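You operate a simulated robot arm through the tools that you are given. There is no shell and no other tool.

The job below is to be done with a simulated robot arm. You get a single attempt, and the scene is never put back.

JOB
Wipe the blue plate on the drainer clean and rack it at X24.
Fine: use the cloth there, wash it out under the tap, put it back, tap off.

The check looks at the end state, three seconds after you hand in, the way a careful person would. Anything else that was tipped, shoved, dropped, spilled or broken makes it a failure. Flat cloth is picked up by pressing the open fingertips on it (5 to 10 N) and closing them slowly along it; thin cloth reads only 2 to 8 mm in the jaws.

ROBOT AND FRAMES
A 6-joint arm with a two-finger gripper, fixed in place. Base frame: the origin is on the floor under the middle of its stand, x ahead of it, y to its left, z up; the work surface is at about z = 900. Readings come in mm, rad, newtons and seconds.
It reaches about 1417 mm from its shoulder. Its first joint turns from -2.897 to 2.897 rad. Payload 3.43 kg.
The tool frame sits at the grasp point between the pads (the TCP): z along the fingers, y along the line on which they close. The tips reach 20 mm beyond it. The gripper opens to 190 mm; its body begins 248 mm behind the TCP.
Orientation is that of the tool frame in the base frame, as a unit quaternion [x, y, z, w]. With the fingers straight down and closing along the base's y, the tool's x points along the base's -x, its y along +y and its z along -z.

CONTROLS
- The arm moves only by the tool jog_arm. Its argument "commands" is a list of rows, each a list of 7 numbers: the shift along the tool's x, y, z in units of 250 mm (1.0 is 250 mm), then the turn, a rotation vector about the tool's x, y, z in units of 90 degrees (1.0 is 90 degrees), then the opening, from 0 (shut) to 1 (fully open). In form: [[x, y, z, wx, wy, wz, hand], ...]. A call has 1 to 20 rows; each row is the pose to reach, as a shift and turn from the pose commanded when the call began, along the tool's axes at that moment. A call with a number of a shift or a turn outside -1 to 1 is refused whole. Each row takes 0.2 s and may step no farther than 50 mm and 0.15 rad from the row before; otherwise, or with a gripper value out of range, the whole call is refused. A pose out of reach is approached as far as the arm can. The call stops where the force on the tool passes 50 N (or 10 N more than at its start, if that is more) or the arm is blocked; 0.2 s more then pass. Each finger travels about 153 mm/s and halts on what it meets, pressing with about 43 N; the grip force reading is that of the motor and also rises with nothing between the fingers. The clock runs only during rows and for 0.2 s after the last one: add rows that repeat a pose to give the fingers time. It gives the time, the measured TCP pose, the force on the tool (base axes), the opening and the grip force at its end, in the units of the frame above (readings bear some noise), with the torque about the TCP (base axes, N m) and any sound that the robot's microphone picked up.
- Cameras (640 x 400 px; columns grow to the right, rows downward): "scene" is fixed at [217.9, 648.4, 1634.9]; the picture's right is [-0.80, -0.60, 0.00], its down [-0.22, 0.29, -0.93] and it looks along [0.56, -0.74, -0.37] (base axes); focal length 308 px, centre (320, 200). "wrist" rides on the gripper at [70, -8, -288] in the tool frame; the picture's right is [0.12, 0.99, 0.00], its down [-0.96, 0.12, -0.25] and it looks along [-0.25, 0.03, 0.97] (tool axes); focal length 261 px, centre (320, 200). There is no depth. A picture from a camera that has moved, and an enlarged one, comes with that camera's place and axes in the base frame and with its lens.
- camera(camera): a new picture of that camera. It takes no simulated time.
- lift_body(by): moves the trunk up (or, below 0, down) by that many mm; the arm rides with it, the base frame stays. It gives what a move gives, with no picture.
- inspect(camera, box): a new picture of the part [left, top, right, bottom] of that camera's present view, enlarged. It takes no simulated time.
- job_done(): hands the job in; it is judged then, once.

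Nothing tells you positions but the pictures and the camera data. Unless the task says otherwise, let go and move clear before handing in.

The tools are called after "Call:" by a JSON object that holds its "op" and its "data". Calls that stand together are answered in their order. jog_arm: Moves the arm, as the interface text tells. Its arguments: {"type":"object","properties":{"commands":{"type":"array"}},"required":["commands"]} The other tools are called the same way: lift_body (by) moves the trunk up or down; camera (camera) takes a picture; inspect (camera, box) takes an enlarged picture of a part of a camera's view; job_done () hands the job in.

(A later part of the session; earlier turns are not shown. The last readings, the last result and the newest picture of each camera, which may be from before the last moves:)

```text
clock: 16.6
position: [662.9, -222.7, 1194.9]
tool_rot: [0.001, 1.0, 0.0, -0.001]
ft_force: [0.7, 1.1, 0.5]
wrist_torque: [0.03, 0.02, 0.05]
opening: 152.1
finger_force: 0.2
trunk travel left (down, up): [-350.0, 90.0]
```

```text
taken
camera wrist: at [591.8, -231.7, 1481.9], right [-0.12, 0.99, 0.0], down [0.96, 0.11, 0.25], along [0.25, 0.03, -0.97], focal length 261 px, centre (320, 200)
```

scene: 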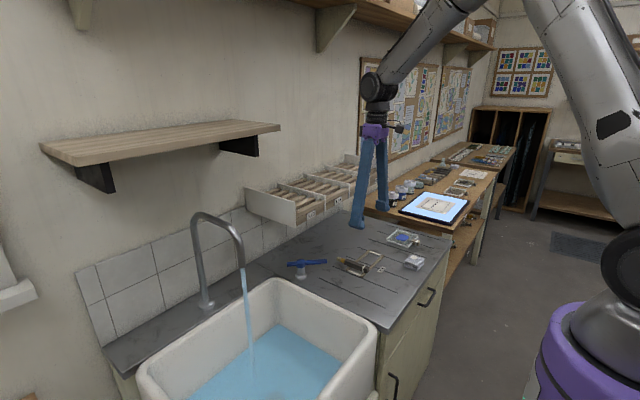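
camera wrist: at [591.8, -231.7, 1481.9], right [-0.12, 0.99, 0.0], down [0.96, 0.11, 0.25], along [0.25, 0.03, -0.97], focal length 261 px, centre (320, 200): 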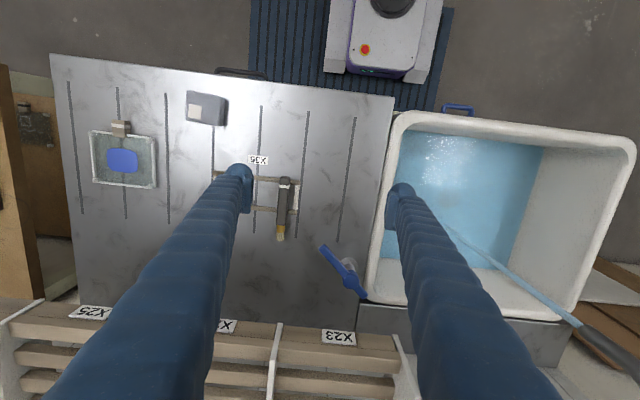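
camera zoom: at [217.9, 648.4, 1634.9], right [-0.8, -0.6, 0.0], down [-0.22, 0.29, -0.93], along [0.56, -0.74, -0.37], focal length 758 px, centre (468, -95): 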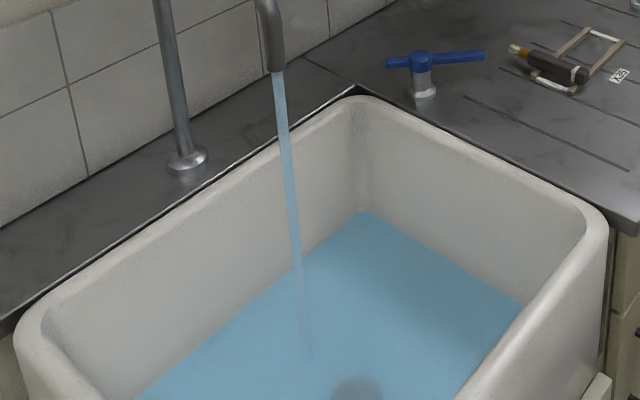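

The tap must be shut promptly to avoid overflow. In one move I go to the far drainer side of the turned lever with fingers closed and sweep it back to its off position.

Call:
{"op": "jog_arm", "data": {"commands": [[-0.108, -0.009, 0.132, 0, -0.06, 0, 0], [-0.22, -0.021, 0.264, 0, -0.12, 0, 0], [-0.332, -0.033, 0.4, 0, -0.18, 0, 0], [-0.444, -0.041, 0.532, 0, -0.24, 0, 0], [-0.556, -0.049, 0.668, 0, -0.29, 0, 0], [-0.668, -0.049, 0.8, 0, -0.333, 0, 0], [-0.78, -0.049, 0.932, 0, -0.333, 0, 0], [-0.78, 0.019, 0.932, 0, -0.333, 0, 0], [-0.776, 0.051, 0.932, 0, -0.333, 0, 0], [-0.74, 0.067, 0.932, 0, -0.333, 0, 0], [-0.704, 0.087, 0.932, 0, -0.333, 0, 0], [-0.668, 0.115, 0.932, 0, -0.333, 0, 0], [-0.636, 0.147, 0.932, 0, -0.333, 0, 0], [-0.608, 0.183, 0.932, 0, -0.333, 0, 0], [-0.584, 0.219, 0.932, 0, -0.333, 0, 0], [-0.572, 0.239, 0.932, 0, -0.333, 0, 0]]}}

Call:
{"op": "camera", "data": {"camera": "scene"}}

Call:
{"op": "inspect", "data": {"camera": "scene", "box": [130, 220, 390, 400]}}

```text
clock: 18.4
position: [828.0, -205.9, 944.5]
tool_rot: [-0.114, 0.967, -0.005, 0.227]
ft_force: [-4.3, 0.0, -20.2]
wrist_torque: [0.16, 0.26, 0.18]
opening: 0.1
finger_force: 33.9
trunk travel left (down, up): [-350.0, 90.0]
stopped in row 9: the force on the tool passed its limit at 66 N (the readings are from after the stop); the commanded pose is now the measured one
```

```text
taken
```

scene: 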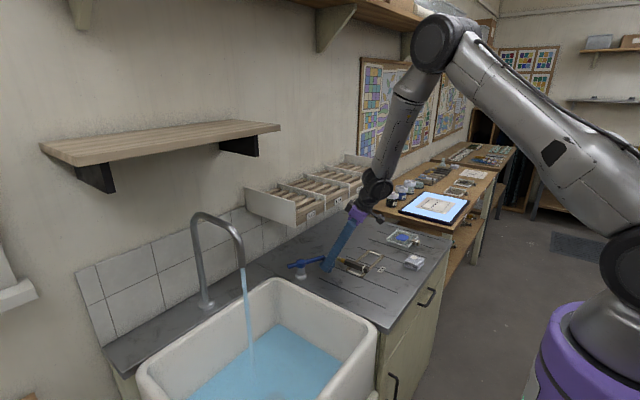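

```text
2.22 times, centred on (260, 310) of scene
camera zoom: at [217.9, 648.4, 1634.9], right [-0.8, -0.6, 0.0], down [-0.22, 0.29, -0.93], along [0.56, -0.74, -0.37], focal length 685 px, centre (453, -44)
```

zoom: 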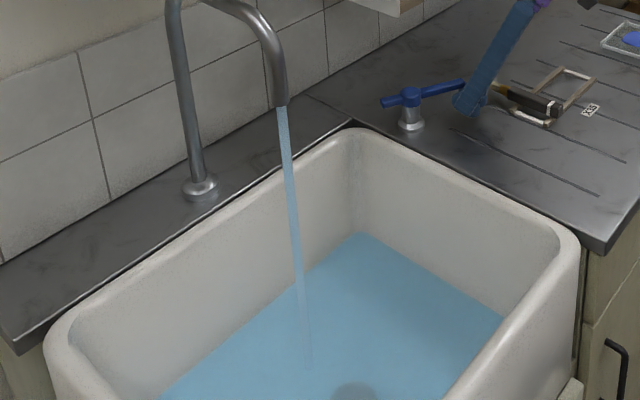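

The wrist is passing an awkward alignment again and the tool drifted off its path. The water level seems steady, so I have time; let me look at where the fingers sit relative to the lever.

Call:
{"op": "inspect", "data": {"camera": "scene", "box": [260, 210, 380, 300]}}

Call:
{"op": "camera", "data": {"camera": "wrist"}}

```text
4.44 times, centred on (320, 255) of scene
camera zoom: at [217.9, 648.4, 1634.9], right [-0.8, -0.6, 0.0], down [-0.22, 0.29, -0.93], along [0.56, -0.74, -0.37], focal length 1369 px, centre (320, -44)
```

zoom: 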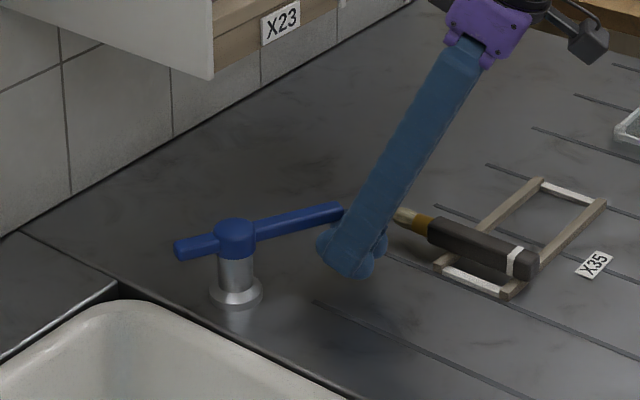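

```text
taken
camera wrist: at [642.1, -243.5, 1171.2], right [-0.32, 0.94, -0.11], down [0.71, 0.32, 0.63], along [0.63, 0.12, -0.76], focal length 261 px, centre (320, 200)
```

wrist: 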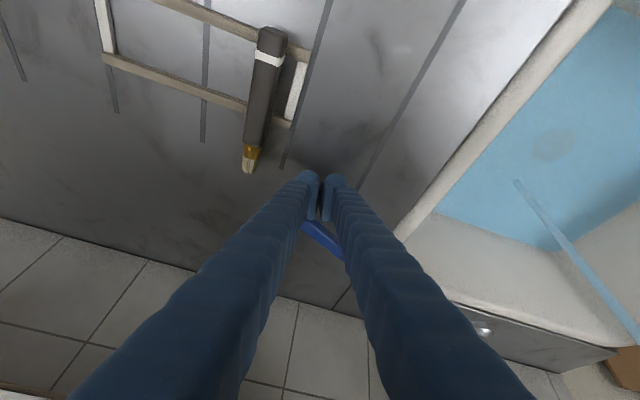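

The lever got pushed a little further open; the fingers are on its robot side. I'll back off, go up and straighten, then lower the trunk so the arm works in a better posture.

Call:
{"op": "jog_arm", "data": {"commands": [[0.095, 0.025, -0.07, 0, 0, 0, 0], [0.191, 0.05, -0.142, 0, 0, 0, 0], [0.147, 0.048, -0.32, 0, 0, 0, 0], [0.103, 0.045, -0.499, -0.001, 0.06, 0.03, 0], [0.021, 0.034, -0.668, -0.002, 0.12, 0.06, 0], [-0.058, 0.023, -0.829, -0.0035, 0.18, 0.09, 0], [-0.133, 0.012, -0.983, -0.005, 0.24, 0.12, 0], [-0.133, 0.012, -0.983, -0.006, 0.293, 0.147, 0], [-0.133, 0.012, -0.983, -0.006, 0.293, 0.147, 0]]}}

Call:
{"op": "camera", "data": {"camera": "scene"}}

```text
clock: 19.7
position: [862.2, -113.1, 1159.6]
tool_rot: [-0.13, 0.946, 0.085, 0.285]
ft_force: [-10.6, -4.1, -2.6]
wrist_torque: [-0.12, -0.07, -0.56]
opening: 0.1
finger_force: 34.3
trunk travel left (down, up): [-350.0, 90.0]
stopped in row 6: the force on the tool passed its limit at 122 N (the readings are from after the stop); the commanded pose is now the measured one
```

```text
taken
```

scene: 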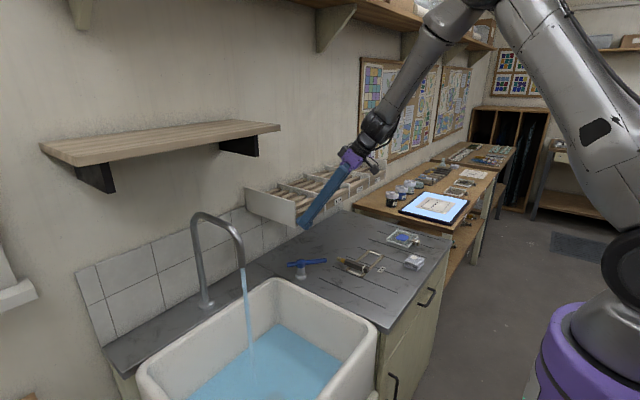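

The arm swung forward again while the wrist was flipping, touching the rack end panel. I'll check the rack, then withdraw with the orientation held as it is.

Call:
{"op": "inspect", "data": {"camera": "scene", "box": [230, 130, 410, 290]}}

Call:
{"op": "camera", "data": {"camera": "wrist"}}

```text
2.50 times, centred on (320, 210) of scene
camera zoom: at [217.9, 648.4, 1634.9], right [-0.8, -0.6, 0.0], down [-0.22, 0.29, -0.93], along [0.56, -0.74, -0.37], focal length 770 px, centre (320, 175)
```

zoom: 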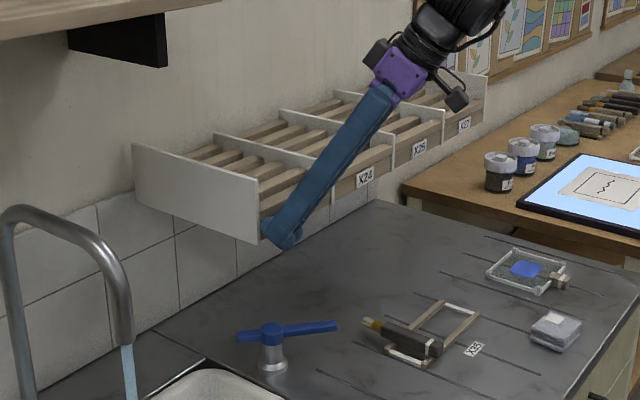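

```text
taken
camera wrist: at [658.3, -203.0, 1355.5], right [-0.39, 0.92, 0.02], down [0.61, 0.24, 0.75], along [0.69, 0.3, -0.66], focal length 261 px, centre (320, 200)
```

wrist: 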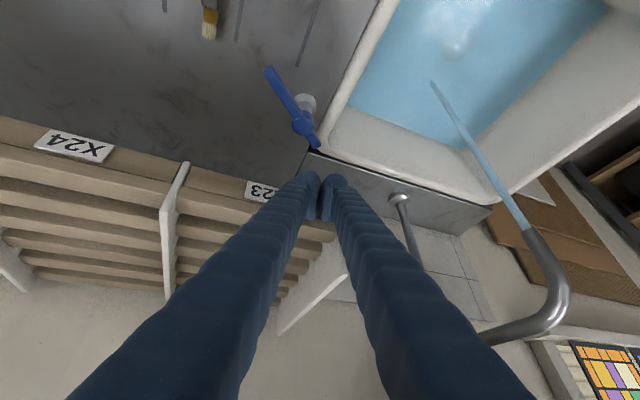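

Call:
{"op": "jog_arm", "data": {"commands": [[0.042, 0.005, -0.028, 0, 0, 0, 0], [0.0844, 0.0104, -0.0564, 0, 0, 0, 0], [0.169, 0.0208, -0.113, 0, 0, 0, 0], [0.253, 0.031, -0.169, 0, 0, 0, 0], [0.338, 0.0416, -0.2256, 0, 0, 0, 0], [0.338, 0.0416, -0.2256, 0, 0, 0, 0]]}}

Call:
{"op": "camera", "data": {"camera": "scene"}}

```text
clock: 21.1
position: [764.6, -133.6, 1160.2]
tool_rot: [-0.129, 0.946, 0.084, 0.287]
ft_force: [0.4, 0.6, 0.1]
wrist_torque: [0.03, 0.04, -0.01]
opening: 0.0
finger_force: 34.8
trunk travel left (down, up): [-350.0, 90.0]
```

```text
taken
```

scene: 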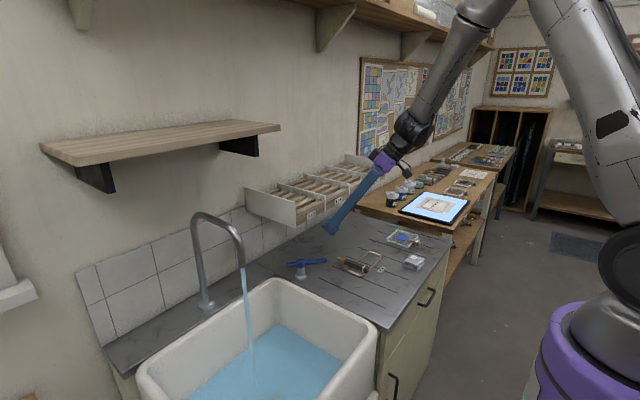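

Call:
{"op": "jog_arm", "data": {"commands": [[0.039, 0, -0.172, 0, 0, 0, 0], [0.077, 0, -0.344, 0, 0, 0, 0], [0.116, 0, -0.517, 0, 0, 0, 0], [0.154, 0, -0.689, 0, 0, 0, 0], [0.193, 0, -0.861, 0, 0, 0, 0], [0.193, 0, -0.861, 0, 0, 0, 0]]}}

Call:
{"op": "camera", "data": {"camera": "scene"}}

```text
clock: 22.5
position: [612.1, -196.6, 1310.4]
tool_rot: [-0.129, 0.946, 0.086, 0.286]
ft_force: [0.5, 0.7, -0.8]
wrist_torque: [0.03, 0.04, 0.03]
opening: 0.1
finger_force: 34.5
trunk travel left (down, up): [-350.0, 90.0]
```

```text
taken
```

scene: 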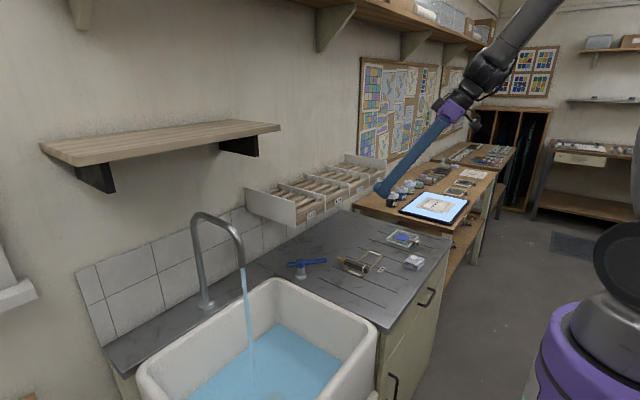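

The water level looks steady and the tool is clear. I'll lower the trunk now so the forearm lies flatter and the wrist stays away from its awkward alignment.

Call:
{"op": "lift_body", "data": {"by": -300}}

Call:
{"op": "camera", "data": {"camera": "scene"}}

Call:
{"op": "inspect", "data": {"camera": "scene", "box": [130, 220, 390, 400]}}

```text
clock: 25.5
position: [611.3, -197.1, 1012.0]
tool_rot: [-0.129, 0.946, 0.085, 0.287]
ft_force: [-0.1, 0.1, 0.1]
wrist_torque: [0.0, 0.02, -0.04]
opening: 0.0
finger_force: 33.8
trunk travel left (down, up): [-50.0, 390.0]
```

```text
taken
```

scene: 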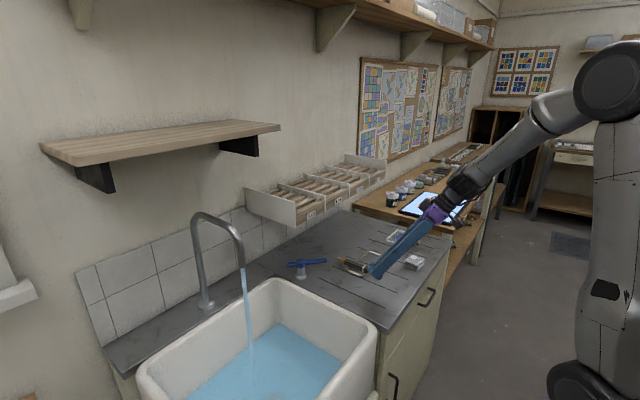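

```text
2.22 times, centred on (260, 310) of scene
camera zoom: at [217.9, 648.4, 1634.9], right [-0.8, -0.6, 0.0], down [-0.22, 0.29, -0.93], along [0.56, -0.74, -0.37], focal length 685 px, centre (453, -44)
```

zoom: 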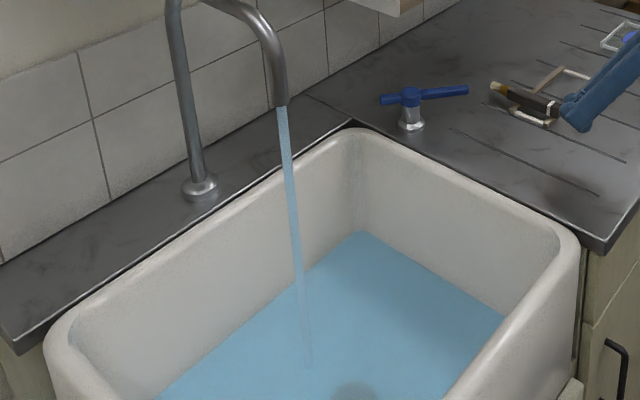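

The water level is nearly steady. I'll lift a little, then turn the tool upright slowly in the open.

Call:
{"op": "jog_arm", "data": {"commands": [[-0.112, 0.017, -0.165, 0, 0, 0, 0], [-0.224, 0.035, -0.33, 0, 0, 0, 0], [-0.224, 0.035, -0.33, 0.0137, 0.0463, 0.0208, 0.3], [-0.224, 0.035, -0.33, 0.0274, 0.0925, 0.0415, 0.6], [-0.224, 0.035, -0.33, 0.0411, 0.1388, 0.0623, 0.8], [-0.224, 0.035, -0.33, 0.0548, 0.185, 0.083, 0.8], [-0.224, 0.035, -0.33, 0.0685, 0.2313, 0.1038, 0.8], [-0.224, 0.035, -0.33, 0.0822, 0.2775, 0.1245, 0.8], [-0.224, 0.035, -0.33, 0.0959, 0.3238, 0.1453, 0.8], [-0.224, 0.035, -0.33, 0.1096, 0.37, 0.166, 0.8], [-0.224, 0.035, -0.33, 0.1096, 0.37, 0.166, 0.8]]}}

Call:
{"op": "camera", "data": {"camera": "scene"}}

Call:
{"op": "camera", "data": {"camera": "wrist"}}

```text
refused: row 2 steps farther than a row can; nothing moved
```

```text
taken
```

scene: 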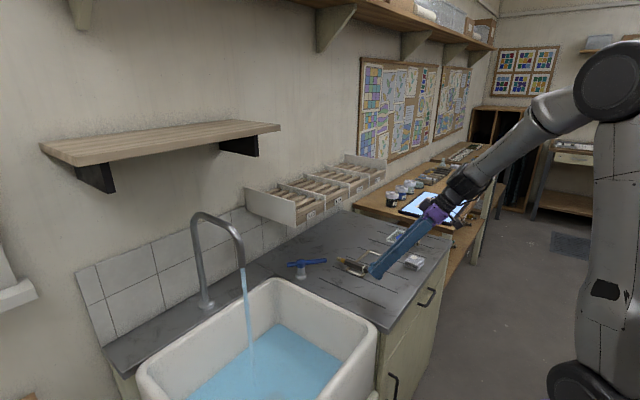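

```text
taken
camera wrist: at [406.5, -287.2, 1206.8], right [-0.39, 0.92, 0.02], down [0.61, 0.24, 0.76], along [0.69, 0.3, -0.65], focal length 261 px, centre (320, 200)
```

wrist: 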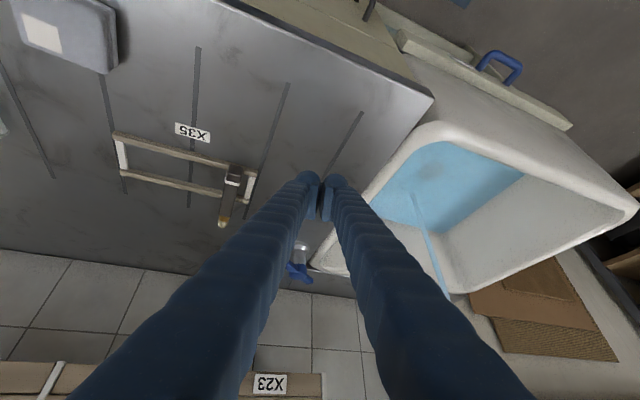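

Call:
{"op": "jog_arm", "data": {"commands": [[-0.1, 0.015, -0.15, 0, 0, 0, 0], [-0.2, 0.03, -0.3, 0, 0, 0, 0], [-0.224, 0.035, -0.33, 0.0137, 0.0463, 0.0208, 0.3], [-0.224, 0.035, -0.33, 0.0274, 0.0925, 0.0415, 0.6], [-0.224, 0.035, -0.33, 0.0411, 0.1388, 0.0623, 0.8], [-0.224, 0.035, -0.33, 0.0548, 0.185, 0.083, 0.8], [-0.224, 0.035, -0.33, 0.0685, 0.2313, 0.1038, 0.8], [-0.224, 0.035, -0.33, 0.0822, 0.2775, 0.1245, 0.8], [-0.224, 0.035, -0.33, 0.0959, 0.3238, 0.1453, 0.8], [-0.224, 0.035, -0.33, 0.1096, 0.37, 0.166, 0.8], [-0.224, 0.035, -0.33, 0.1096, 0.37, 0.166, 0.8]]}}

Call:
{"op": "camera", "data": {"camera": "scene"}}

Call:
{"op": "camera", "data": {"camera": "wrist"}}

```text
clock: 27.9
position: [610.8, -196.9, 1111.1]
tool_rot: [-0.001, 1.0, 0.0, 0.001]
ft_force: [0.2, 1.1, 0.0]
wrist_torque: [-0.02, 0.05, 0.01]
opening: 152.2
finger_force: 0.1
trunk travel left (down, up): [-50.0, 390.0]
```

```text
taken
```

scene: 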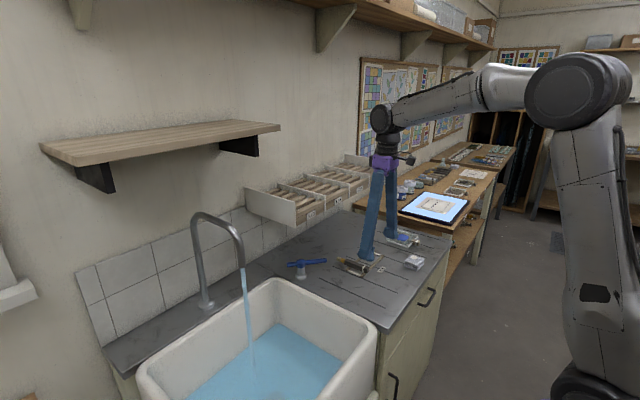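

```text
taken
camera wrist: at [538.3, -205.7, 1398.6], right [-0.12, 0.99, 0.0], down [0.96, 0.12, 0.25], along [0.25, 0.03, -0.97], focal length 261 px, centre (320, 200)
```

wrist: 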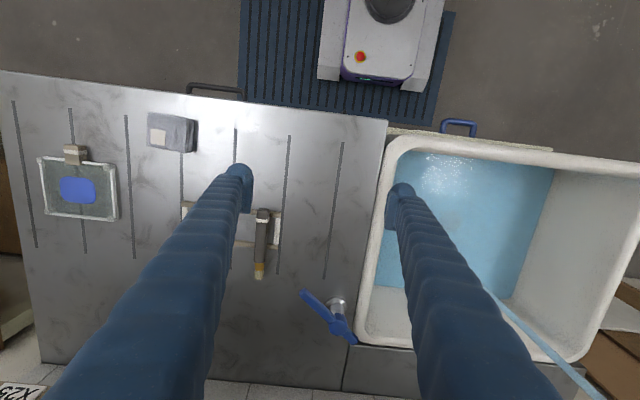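

The posture is much better now. Next I move over the cloth, turning the fingers about 4° to match it.

Call:
{"op": "jog_arm", "data": {"commands": [[0.026, -0.162, 0.034, 0, 0, 0.007, 0.8], [0.052, -0.324, 0.068, 0, 0, 0.014, 0.8], [0.078, -0.486, 0.102, 0, 0, 0.021, 0.8], [0.104, -0.648, 0.136, 0, 0, 0.028, 0.8], [0.13, -0.81, 0.17, 0, 0, 0.035, 0.8], [0.156, -0.972, 0.204, 0, 0, 0.042, 0.8], [0.156, -0.972, 0.204, 0, 0, 0.042, 0.8]]}}

Call:
{"op": "camera", "data": {"camera": "wrist"}}

Call:
{"op": "inspect", "data": {"camera": "scene", "box": [130, 220, 450, 400]}}

```text
clock: 29.5
position: [570.1, -441.0, 1057.2]
tool_rot: [0.031, 1.0, 0.002, 0.001]
ft_force: [-0.2, -1.2, -0.2]
wrist_torque: [0.14, 0.01, -0.02]
opening: 152.0
finger_force: 0.0
trunk travel left (down, up): [-50.0, 390.0]
```

```text
taken
camera wrist: at [497.1, -446.1, 1345.2], right [-0.06, 1.0, 0.0], down [0.97, 0.05, 0.25], along [0.25, 0.01, -0.97], focal length 261 px, centre (320, 200)
```

wrist: 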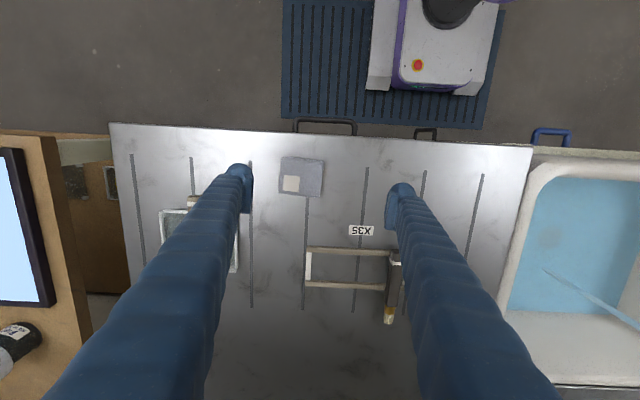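

```text
2.00 times, centred on (290, 310) of scene
camera zoom: at [217.9, 648.4, 1634.9], right [-0.8, -0.6, 0.0], down [-0.22, 0.29, -0.93], along [0.56, -0.74, -0.37], focal length 616 px, centre (380, -20)
```

zoom: 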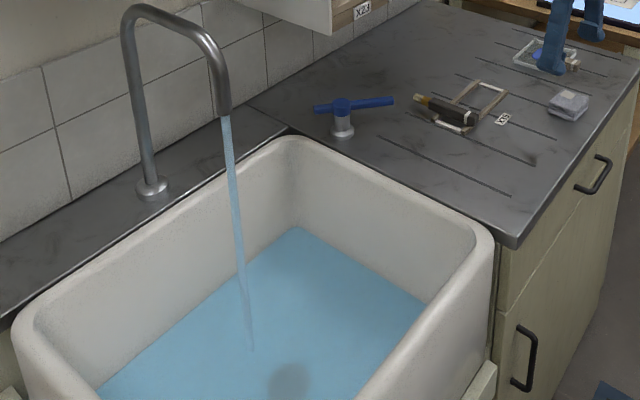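

Call:
{"op": "inspect", "data": {"camera": "wrist", "box": [260, 145, 340, 205]}}

Call:
{"op": "inspect", "data": {"camera": "scene", "box": [395, 245, 435, 275]}}

```text
6.67 times, centred on (300, 175) of wrist
camera zoom: at [497.1, -446.1, 1345.2], right [-0.06, 1.0, 0.0], down [0.97, 0.05, 0.25], along [0.25, 0.01, -0.97], focal length 1738 px, centre (453, 367)
```

zoom: 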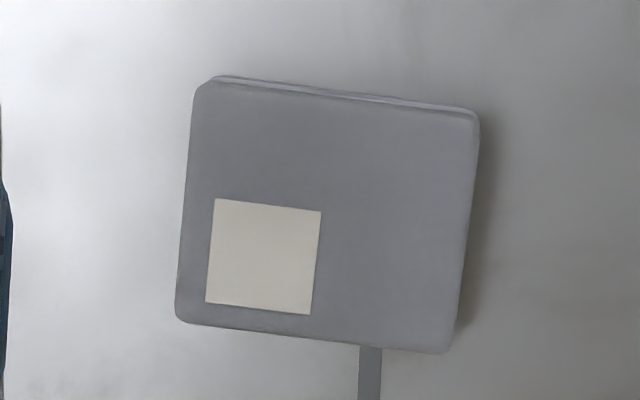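

```text
13.33 times, centred on (415, 260) of scene
camera zoom: at [217.9, 648.4, 1634.9], right [-0.8, -0.6, 0.0], down [-0.22, 0.29, -0.93], along [0.56, -0.74, -0.37], focal length 4107 px, centre (-947, -600)
```

zoom: 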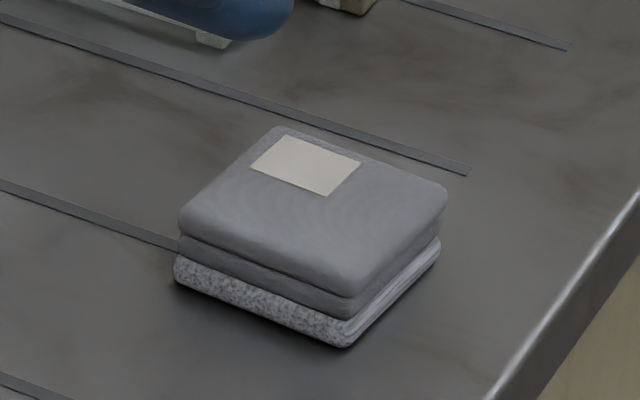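

The pad is about 66 x 58 x 23 mm, centred at (568, -473), with a speckled layer underneath. I'll lower so the tips take only its upper half and close slowly on its sides.

Call:
{"op": "jog_arm", "data": {"commands": [[0, -0.1, 0.06, 0, 0, 0, 0.8], [-0.001, -0.127, 0.22, 0, 0, 0, 0.8], [-0.001, -0.127, 0.38, 0, 0, 0, 0.7], [-0.001, -0.127, 0.48, 0, 0, 0, 0.6], [-0.001, -0.127, 0.513, 0, 0, 0, 0.55], [-0.001, -0.127, 0.513, 0, 0, 0, 0.5], [-0.001, -0.127, 0.513, 0, 0, 0, 0.45], [-0.001, -0.127, 0.513, 0, 0, 0, 0.4], [-0.001, -0.127, 0.513, 0, 0, 0, 0.36]]}}

Call:
{"op": "inspect", "data": {"camera": "scene", "box": [380, 225, 440, 285]}}

Call:
{"op": "camera", "data": {"camera": "wrist"}}

```text
clock: 31.5
position: [570.1, -471.7, 931.7]
tool_rot: [0.032, 0.999, 0.0, 0.001]
ft_force: [-0.7, 0.4, 0.3]
wrist_torque: [0.0, 0.0, 0.02]
opening: 69.3
finger_force: 11.0
trunk travel left (down, up): [-50.0, 390.0]
```

```text
6.67 times, centred on (410, 255) of scene
camera zoom: at [217.9, 648.4, 1634.9], right [-0.8, -0.6, 0.0], down [-0.22, 0.29, -0.93], along [0.56, -0.74, -0.37], focal length 2054 px, centre (-280, -167)
```

zoom: 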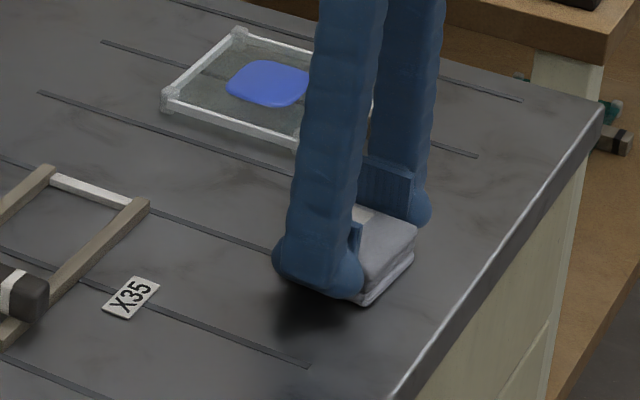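

```text
taken
camera wrist: at [498.0, -477.8, 1218.5], right [-0.06, 1.0, 0.0], down [0.97, 0.05, 0.25], along [0.25, 0.01, -0.97], focal length 261 px, centre (320, 200)
```

wrist: 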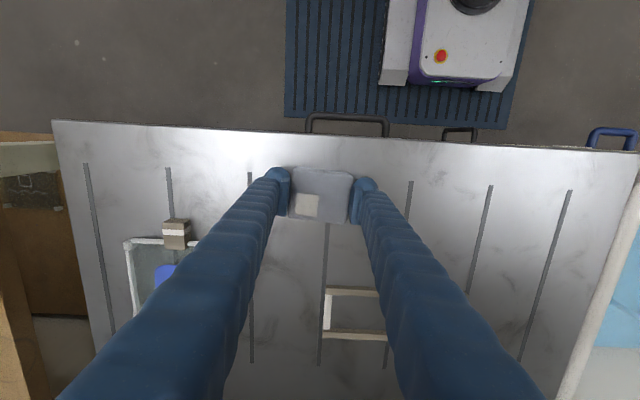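

Call:
{"op": "jog_arm", "data": {"commands": [[0, 0, 0, 0, 0, 0, 0.32], [0, 0, 0, 0, 0, 0, 0.28], [0, 0, 0, 0, 0, 0, 0.25], [0, 0, -0.04, 0, 0, 0, 0.25], [0, 0, -0.12, 0, 0, 0, 0.25], [0, 0, -0.24, 0, 0, 0, 0.25]]}}

Call:
{"op": "inspect", "data": {"camera": "scene", "box": [370, 205, 450, 285]}}

Call:
{"op": "camera", "data": {"camera": "wrist"}}

```text
clock: 32.9
position: [571.2, -472.4, 992.9]
tool_rot: [0.032, 0.999, 0.0, 0.002]
ft_force: [0.7, 0.8, -1.1]
wrist_torque: [0.04, 0.02, -0.04]
opening: 68.5
finger_force: 43.3
trunk travel left (down, up): [-50.0, 390.0]
```

```text
5.00 times, centred on (410, 245) of scene
camera zoom: at [217.9, 648.4, 1634.9], right [-0.8, -0.6, 0.0], down [-0.22, 0.29, -0.93], along [0.56, -0.74, -0.37], focal length 1540 px, centre (-130, -25)
```

zoom: 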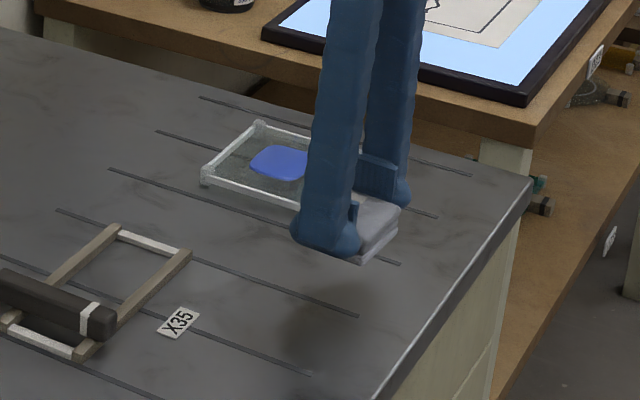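

```text
taken
camera wrist: at [498.9, -476.5, 1279.5], right [-0.06, 1.0, 0.0], down [0.97, 0.05, 0.25], along [0.25, 0.01, -0.97], focal length 261 px, centre (320, 200)
```

wrist: 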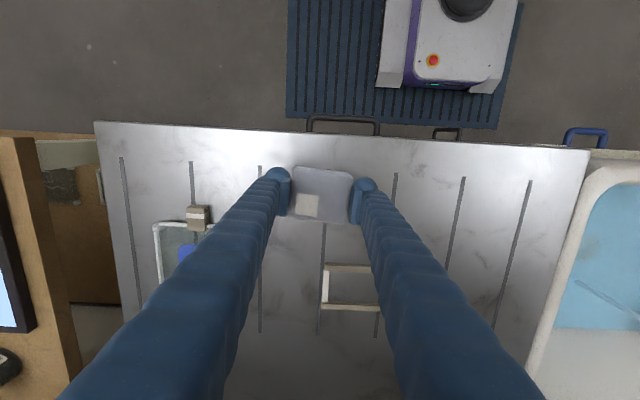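

The cloth is held (68 mm, 43 N). Before wiping I want a close look at the plate's rim and height.

Call:
{"op": "inspect", "data": {"camera": "scene", "box": [383, 225, 423, 250]}}

Call:
{"op": "inspect", "data": {"camera": "wrist", "box": [140, 195, 240, 275]}}

```text
16.00 times, centred on (403, 238) of scene
camera zoom: at [217.9, 648.4, 1634.9], right [-0.8, -0.6, 0.0], down [-0.22, 0.29, -0.93], along [0.56, -0.74, -0.37], focal length 4929 px, centre (-1008, -400)
```

zoom: 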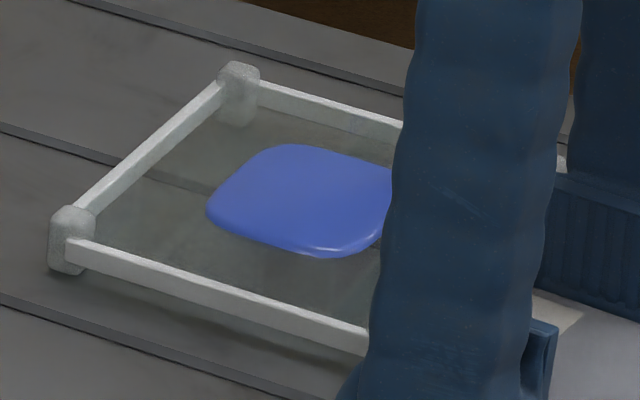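

```text
5.00 times, centred on (190, 235) of wrist
camera zoom: at [498.9, -476.5, 1279.5], right [-0.06, 1.0, 0.0], down [0.97, 0.05, 0.25], along [0.25, 0.01, -0.97], focal length 1303 px, centre (970, 25)
```

zoom: 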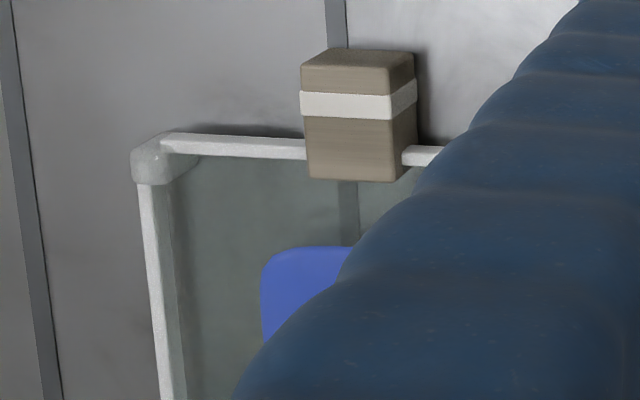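

The glass sits inside low edge bars (top about z = 912) with corner bumpers to about 916. The cloth's bottom hangs about 12 mm below the fingertips, so the tips stay above the bars. I'll move over the blot.

Call:
{"op": "jog_arm", "data": {"commands": [[-0.11, -0.138, 0, 0, 0, 0, 0.25], [-0.22, -0.276, 0, 0, 0, 0, 0.25], [-0.33, -0.414, 0, 0, 0, 0, 0.25], [-0.44, -0.552, 0, 0, 0, 0, 0.25], [-0.548, -0.689, 0.05, 0, 0, 0, 0.25], [-0.548, -0.689, 0.12, 0, 0, 0, 0.25], [-0.548, -0.689, 0.16, 0, 0, 0, 0.25]]}}

Call:
{"op": "inspect", "data": {"camera": "scene", "box": [370, 205, 450, 265]}}

Call:
{"op": "camera", "data": {"camera": "wrist"}}

```text
clock: 34.5
position: [696.4, -654.8, 951.3]
tool_rot: [0.031, 1.0, 0.0, 0.002]
ft_force: [0.2, -0.2, -0.3]
wrist_torque: [-0.07, -0.01, 0.04]
opening: 68.2
finger_force: 43.1
trunk travel left (down, up): [-50.0, 390.0]
```

```text
6.67 times, centred on (410, 235) of scene
camera zoom: at [217.9, 648.4, 1634.9], right [-0.8, -0.6, 0.0], down [-0.22, 0.29, -0.93], along [0.56, -0.74, -0.37], focal length 2054 px, centre (-280, -33)
```

zoom: 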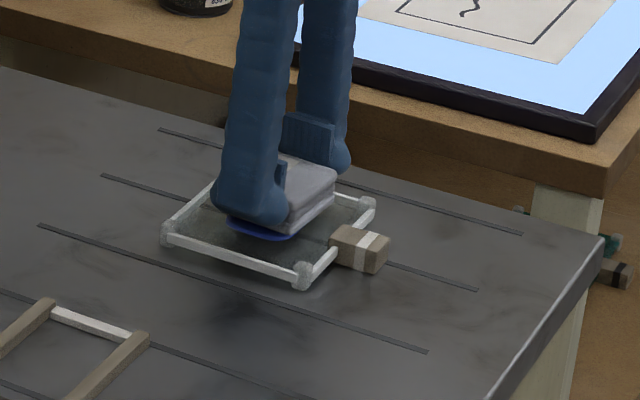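

```text
taken
camera wrist: at [623.7, -659.4, 1238.0], right [-0.06, 1.0, 0.0], down [0.97, 0.05, 0.25], along [0.25, 0.01, -0.97], focal length 261 px, centre (320, 200)
```

wrist: 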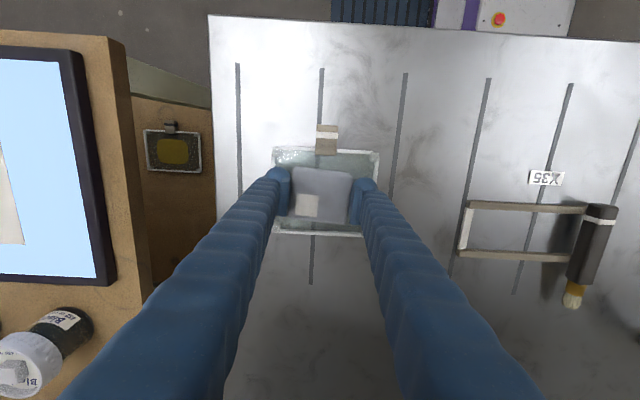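

Positioned over the blot. (There is a second plate with a yellow blot on the neighbouring shelf, which is not ours.) Lowering gently to feel contact.

Call:
{"op": "jog_arm", "data": {"commands": [[0, 0, 0.02, 0, 0, 0, 0.25], [0, 0, 0.032, 0, 0, 0, 0.25], [0, 0, 0.038, 0, 0, 0, 0.25]]}}

```text
clock: 35.3
position: [696.2, -653.1, 943.9]
tool_rot: [0.03, 1.0, 0.0, 0.002]
ft_force: [-0.9, -2.0, 9.5]
wrist_torque: [0.15, 0.09, -0.04]
opening: 68.0
finger_force: 43.1
trunk travel left (down, up): [-50.0, 390.0]
```

Contact at about 10 N. Now I wipe in overlapping strokes within the rim.

Call:
{"op": "jog_arm", "data": {"commands": [[0.028, 0, 0.038, 0, 0, 0, 0.25], [0.056, 0, 0.038, 0, 0, 0, 0.25], [0.056, 0.034, 0.038, 0, 0, 0, 0.25], [0.056, 0.068, 0.038, 0, 0, 0, 0.25], [0.014, 0.068, 0.038, 0, 0, 0, 0.25], [-0.028, 0.068, 0.038, 0, 0, 0, 0.25], [-0.056, 0.068, 0.038, 0, 0, 0, 0.25], [-0.056, 0.02, 0.038, 0, 0, 0, 0.25]]}}

Call:
{"op": "inspect", "data": {"camera": "scene", "box": [370, 205, 450, 265]}}

Call:
{"op": "inspect", "data": {"camera": "wrist", "box": [250, 120, 400, 250]}}

```text
clock: 35.8
position: [694.5, -653.9, 944.6]
tool_rot: [0.032, 0.999, -0.006, 0.008]
ft_force: [-1.5, -1.9, 9.0]
wrist_torque: [0.03, 0.26, 0.03]
opening: 68.4
finger_force: 43.0
trunk travel left (down, up): [-50.0, 390.0]
stopped in row 2: the force on the tool passed its limit at 54 N (the readings are from after the stop); the commanded pose is now the measured one
```

```text
6.67 times, centred on (410, 235) of scene
camera zoom: at [217.9, 648.4, 1634.9], right [-0.8, -0.6, 0.0], down [-0.22, 0.29, -0.93], along [0.56, -0.74, -0.37], focal length 2054 px, centre (-280, -33)
```

zoom: 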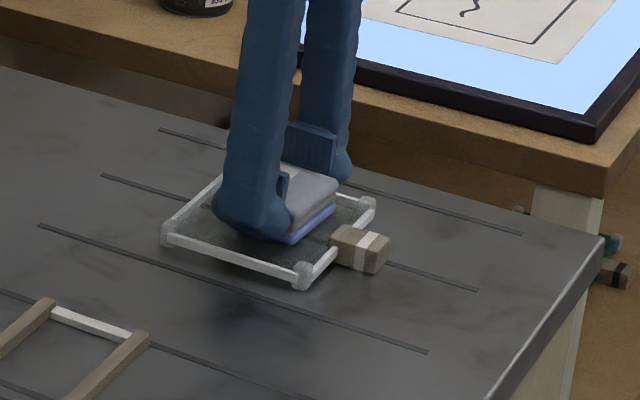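

```text
3.08 times, centred on (325, 185) of wrist
camera zoom: at [617.5, -655.4, 1229.9], right [-0.06, 1.0, -0.01], down [0.96, 0.06, 0.26], along [0.26, 0.0, -0.96], focal length 802 px, centre (305, 246)
```

zoom: 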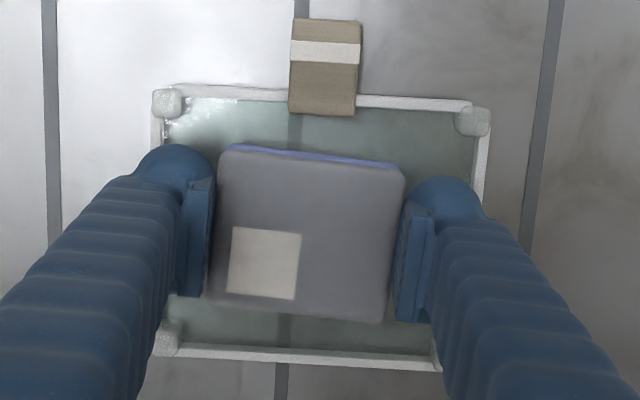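

The cloth has picked up blue, but the sideways move met hard resistance. Let me look closely at what the fingertips might be touching.

Call:
{"op": "inspect", "data": {"camera": "scene", "box": [390, 222, 430, 250]}}

Call:
{"op": "inspect", "data": {"camera": "wrist", "box": [270, 145, 330, 195]}}

Call:
{"op": "inspect", "data": {"camera": "wrist", "box": [335, 145, 395, 195]}}

```text
14.29 times, centred on (410, 236) of scene
camera zoom: at [217.9, 648.4, 1634.9], right [-0.8, -0.6, 0.0], down [-0.22, 0.29, -0.93], along [0.56, -0.74, -0.37], focal length 4401 px, centre (-966, -314)
```

zoom: 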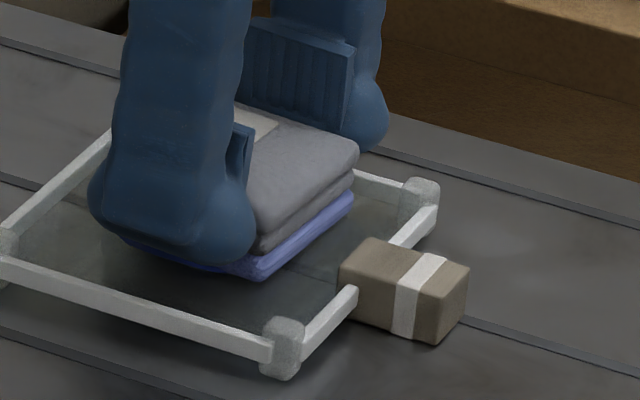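

```text
8.00 times, centred on (300, 170) of wrist
camera zoom: at [617.5, -655.4, 1229.9], right [-0.06, 1.0, -0.01], down [0.96, 0.06, 0.26], along [0.26, 0.0, -0.96], focal length 2085 px, centre (480, 440)
```

zoom: 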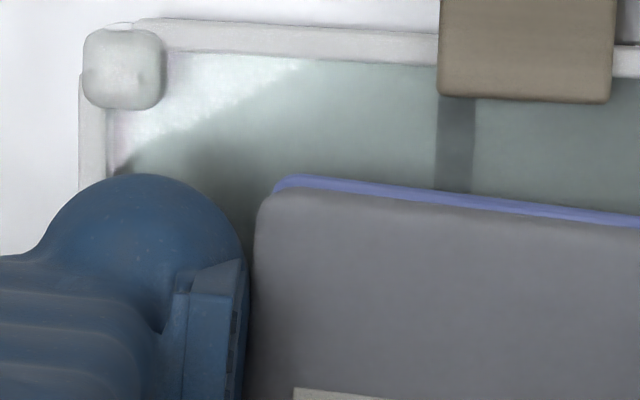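

```text
8.00 times, centred on (365, 170) of wrist
camera zoom: at [617.5, -655.4, 1229.9], right [-0.06, 1.0, -0.01], down [0.96, 0.06, 0.26], along [0.26, 0.0, -0.96], focal length 2085 px, centre (-40, 440)
```

zoom: 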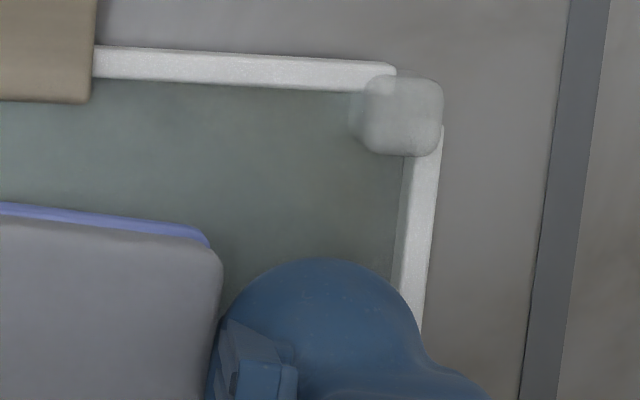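

Call:
{"op": "jog_arm", "data": {"commands": [[0, 0, -0.004, -0.0073, 0.0104, 0, 0.25], [0, 0, -0.004, -0.0073, 0.0104, 0, 0.25]]}}

```text
clock: 36.4
position: [693.0, -653.3, 944.2]
tool_rot: [0.031, 1.0, 0.001, 0.001]
ft_force: [5.3, -4.0, 14.0]
wrist_torque: [-0.66, -0.53, -0.01]
opening: 68.5
finger_force: 42.9
trunk travel left (down, up): [-50.0, 390.0]
```

Call:
{"op": "jog_arm", "data": {"commands": [[0, 0, -0.004, 0, 0, 0, 0.25], [0, 0, -0.006, 0, 0, 0, 0.25], [0, 0, -0.006, 0, 0, 0, 0.25]]}}

```text
clock: 37.2
position: [692.3, -652.4, 943.9]
tool_rot: [0.032, 0.999, 0.003, -0.001]
ft_force: [-0.4, -0.1, 6.1]
wrist_torque: [-0.29, -0.24, -0.04]
opening: 68.4
finger_force: 42.9
trunk travel left (down, up): [-50.0, 390.0]
```

Call:
{"op": "jog_arm", "data": {"commands": [[0, 0.008, 0, 0, 0, 0, 0.25], [0, 0.016, 0, 0, 0, 0, 0.25], [0, 0.024, 0, 0, 0, 0, 0.25], [0, 0.032, 0, 0, 0, 0, 0.25]]}}

Call:
{"op": "inspect", "data": {"camera": "wrist", "box": [250, 120, 400, 250]}}

```text
clock: 38.2
position: [693.5, -645.3, 944.7]
tool_rot: [0.032, 0.999, 0.001, 0.001]
ft_force: [0.4, -1.1, 3.3]
wrist_torque: [-0.15, -0.07, 0.0]
opening: 68.5
finger_force: 43.6
trunk travel left (down, up): [-50.0, 390.0]
```

```text
3.08 times, centred on (325, 185) of wrist
camera zoom: at [622.7, -652.0, 1231.3], right [-0.06, 1.0, 0.0], down [0.97, 0.05, 0.25], along [0.25, 0.02, -0.97], focal length 802 px, centre (305, 246)
```

zoom: 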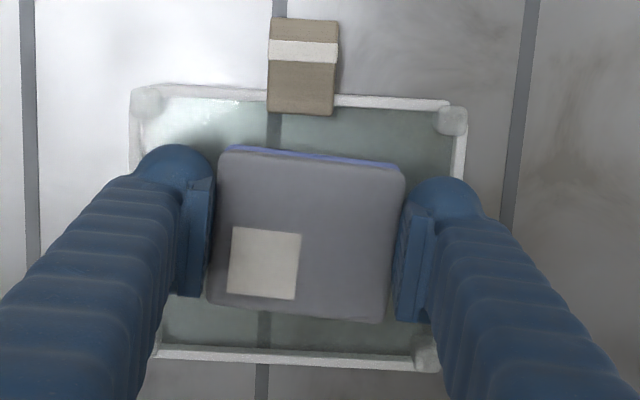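

Slow strokes move freely. I'll continue with slow 4 mm steps around the plate under light pressure.

Call:
{"op": "jog_arm", "data": {"commands": [[0, 0.016, 0.004, 0, 0, 0, 0.25], [0, 0.032, 0.004, 0, 0, 0, 0.25], [0, 0.044, 0.004, 0, 0, 0, 0.25], [-0.016, 0.044, 0.004, 0, 0, 0, 0.25], [-0.032, 0.044, 0.004, 0, 0, 0, 0.25], [-0.048, 0.044, 0.004, 0, 0, 0, 0.25], [-0.064, 0.044, 0.004, 0, 0, 0, 0.25], [-0.08, 0.044, 0.004, 0, 0, 0, 0.25], [-0.08, 0.028, 0.004, 0, 0, 0, 0.25], [-0.08, 0.012, 0.004, 0, 0, 0, 0.25], [-0.08, -0.004, 0.004, 0, 0, 0, 0.25], [-0.08, -0.02, 0.004, 0, 0, 0, 0.25], [-0.08, -0.036, 0.004, 0, 0, 0, 0.25], [-0.08, -0.052, 0.004, 0, 0, 0, 0.25], [-0.08, -0.068, 0.004, 0, 0, 0, 0.25], [-0.08, -0.084, 0.004, 0, 0, 0, 0.25], [-0.08, -0.1, 0.004, 0, 0, 0, 0.25]]}}

Call:
{"op": "inspect", "data": {"camera": "wrist", "box": [250, 120, 400, 250]}}

Call:
{"op": "inspect", "data": {"camera": "scene", "box": [370, 205, 450, 265]}}

```text
clock: 41.8
position: [712.7, -670.4, 943.4]
tool_rot: [0.032, 0.999, 0.002, 0.0]
ft_force: [-1.2, 6.7, 13.2]
wrist_torque: [-0.08, -0.07, -0.02]
opening: 68.4
finger_force: 43.2
trunk travel left (down, up): [-50.0, 390.0]
```

```text
3.08 times, centred on (325, 185) of wrist
camera zoom: at [641.3, -676.8, 1230.5], right [-0.06, 1.0, 0.0], down [0.97, 0.05, 0.25], along [0.25, 0.02, -0.97], focal length 802 px, centre (305, 246)
```

zoom: 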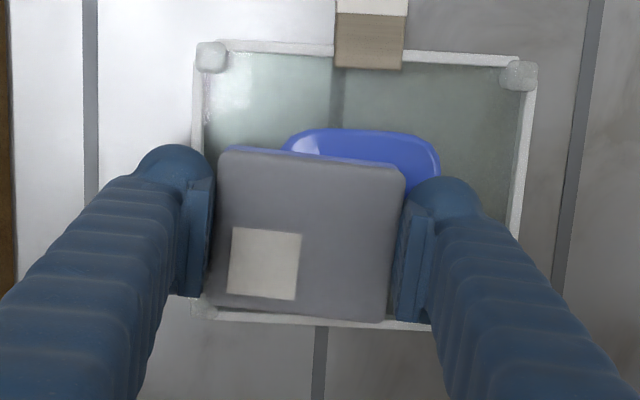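

```text
6.67 times, centred on (410, 235) of scene
camera zoom: at [217.9, 648.4, 1634.9], right [-0.8, -0.6, 0.0], down [-0.22, 0.29, -0.93], along [0.56, -0.74, -0.37], focal length 2054 px, centre (-280, -33)
```

zoom: 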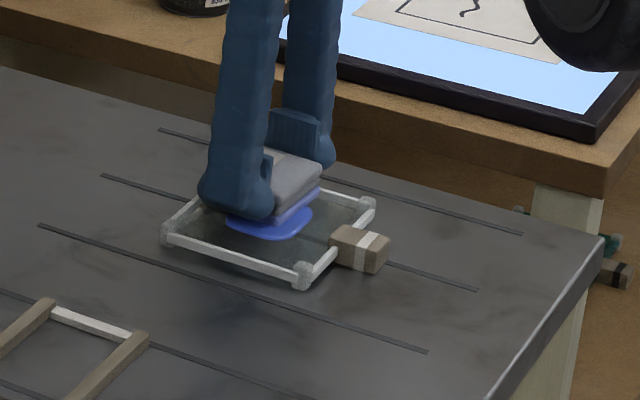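

The blot is shrinking but still there. I'll keep stroking over it.

Call:
{"op": "jog_arm", "data": {"commands": [[0.02, 0, 0, 0, 0, 0, 0.25], [0.04, 0, 0, 0, 0, 0, 0.25], [0.06, 0, 0, 0, 0, 0, 0.25], [0.06, 0.02, 0, 0, 0, 0, 0.25], [0.06, 0.04, 0, 0, 0, 0, 0.25], [0.06, 0.06, 0, 0, 0, 0, 0.25], [0.06, 0.08, 0, 0, 0, 0, 0.25], [0.06, 0.1, 0, 0, 0, 0, 0.25], [0.06, 0.12, 0, 0, 0, 0, 0.25], [0.06, 0.14, 0, 0, 0, 0, 0.25], [0.07, 0.12, 0, 0, 0, 0, 0.25], [0.07, 0.1, 0, 0, 0, 0, 0.25], [0.07, 0.08, 0, 0, 0, 0, 0.25], [0.07, 0.06, 0, 0, 0, 0, 0.25], [0.07, 0.04, 0, 0, 0, 0, 0.25], [0.07, 0.02, 0, 0, 0, 0, 0.25], [0.07, 0, 0, 0, 0, 0, 0.25], [0.05, 0, 0, 0, 0, 0, 0.25], [0.03, 0, 0, 0, 0, 0, 0.25], [0.01, 0, 0, 0, 0, 0, 0.25]]}}

Call:
{"op": "inspect", "data": {"camera": "wrist", "box": [250, 120, 400, 250]}}

Call:
{"op": "camera", "data": {"camera": "scene"}}

```text
clock: 46.0
position: [710.2, -670.9, 943.4]
tool_rot: [0.031, 1.0, 0.003, -0.001]
ft_force: [-1.3, 0.3, 5.1]
wrist_torque: [0.0, 0.06, 0.03]
opening: 68.3
finger_force: 43.6
trunk travel left (down, up): [-50.0, 390.0]
```

```text
3.08 times, centred on (325, 185) of wrist
camera zoom: at [639.1, -676.5, 1230.4], right [-0.06, 1.0, 0.0], down [0.97, 0.05, 0.25], along [0.25, 0.02, -0.97], focal length 802 px, centre (305, 246)
```

zoom: 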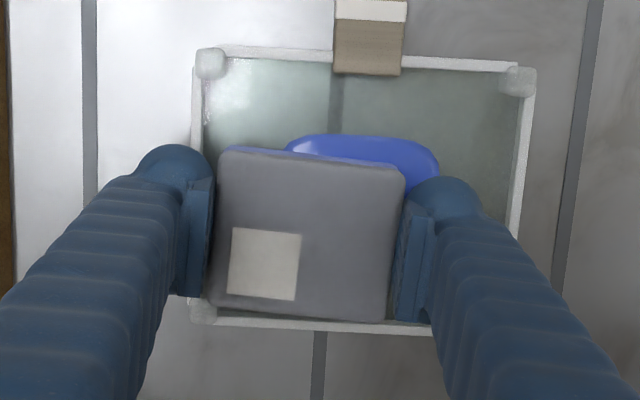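

```text
taken
```

scene: 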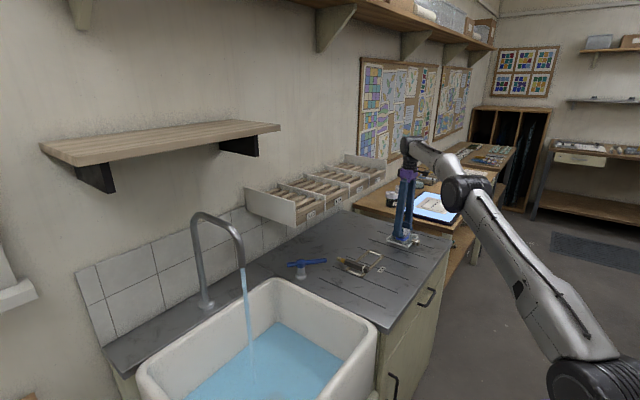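

Call:
{"op": "jog_arm", "data": {"commands": [[0.01, 0, -0.04, 0, 0, 0, 0.25], [0, 0, -0.16, 0, 0, 0, 0.25], [-0.1, 0.05, -0.32, 0, 0, 0, 0.25], [-0.25, 0.1, -0.4, 0, 0, 0, 0.25], [-0.4, 0.15, -0.45, 0, 0, 0, 0.25]]}}

Call:
{"op": "camera", "data": {"camera": "wrist"}}

Call:
{"op": "inspect", "data": {"camera": "scene", "box": [380, 215, 440, 260]}}

```text
clock: 47.2
position: [737.6, -613.2, 1019.2]
tool_rot: [0.031, 1.0, 0.002, -0.001]
ft_force: [-1.0, -1.5, -2.3]
wrist_torque: [0.38, -0.12, 0.01]
opening: 68.3
finger_force: 43.1
out of reach, approached as far as the arm can: row 2, 3, 4, 5
trunk travel left (down, up): [-50.0, 390.0]
```

```text
taken
camera wrist: at [666.4, -618.8, 1306.3], right [-0.06, 1.0, 0.01], down [0.97, 0.05, 0.25], along [0.25, 0.02, -0.97], focal length 261 px, centre (320, 200)
```

wrist: 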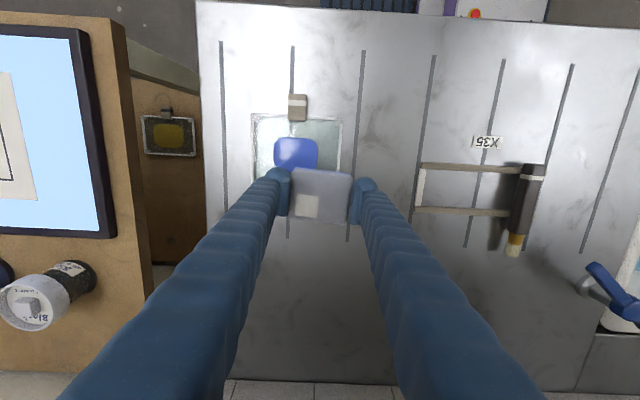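

```text
8.89 times, centred on (410, 238) of scene
camera zoom: at [217.9, 648.4, 1634.9], right [-0.8, -0.6, 0.0], down [-0.22, 0.29, -0.93], along [0.56, -0.74, -0.37], focal length 2738 px, centre (-480, -133)
```

zoom: 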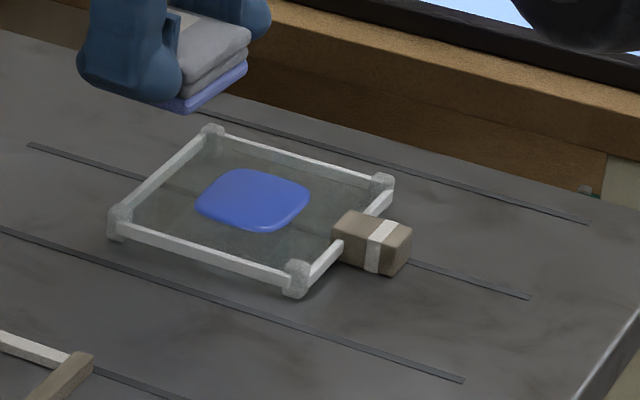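

Call:
{"op": "inspect", "data": {"camera": "scene", "box": [383, 225, 423, 250]}}

Call:
{"op": "inspect", "data": {"camera": "wrist", "box": [240, 80, 360, 230]}}

```text
16.00 times, centred on (403, 238) of scene
camera zoom: at [217.9, 648.4, 1634.9], right [-0.8, -0.6, 0.0], down [-0.22, 0.29, -0.93], along [0.56, -0.74, -0.37], focal length 4929 px, centre (-1008, -400)
```

zoom: 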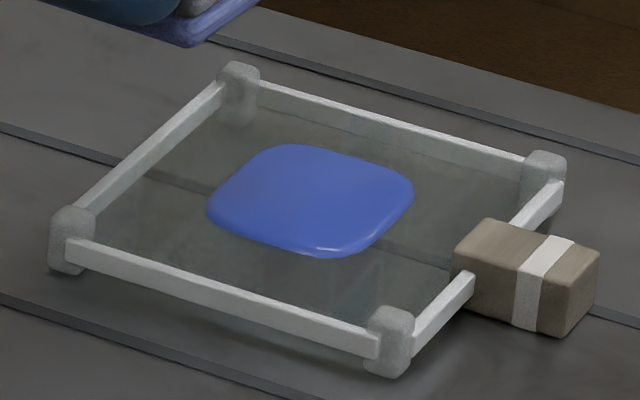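

```text
2.67 times, centred on (300, 155) of wrist
camera zoom: at [666.4, -618.8, 1306.3], right [-0.06, 1.0, 0.01], down [0.97, 0.05, 0.25], along [0.25, 0.02, -0.97], focal length 695 px, centre (373, 320)
```

zoom: 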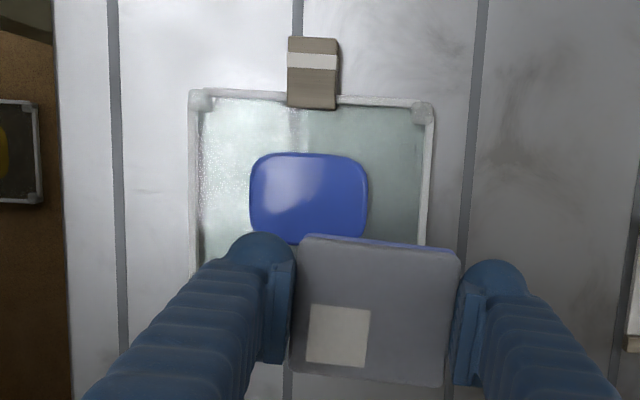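

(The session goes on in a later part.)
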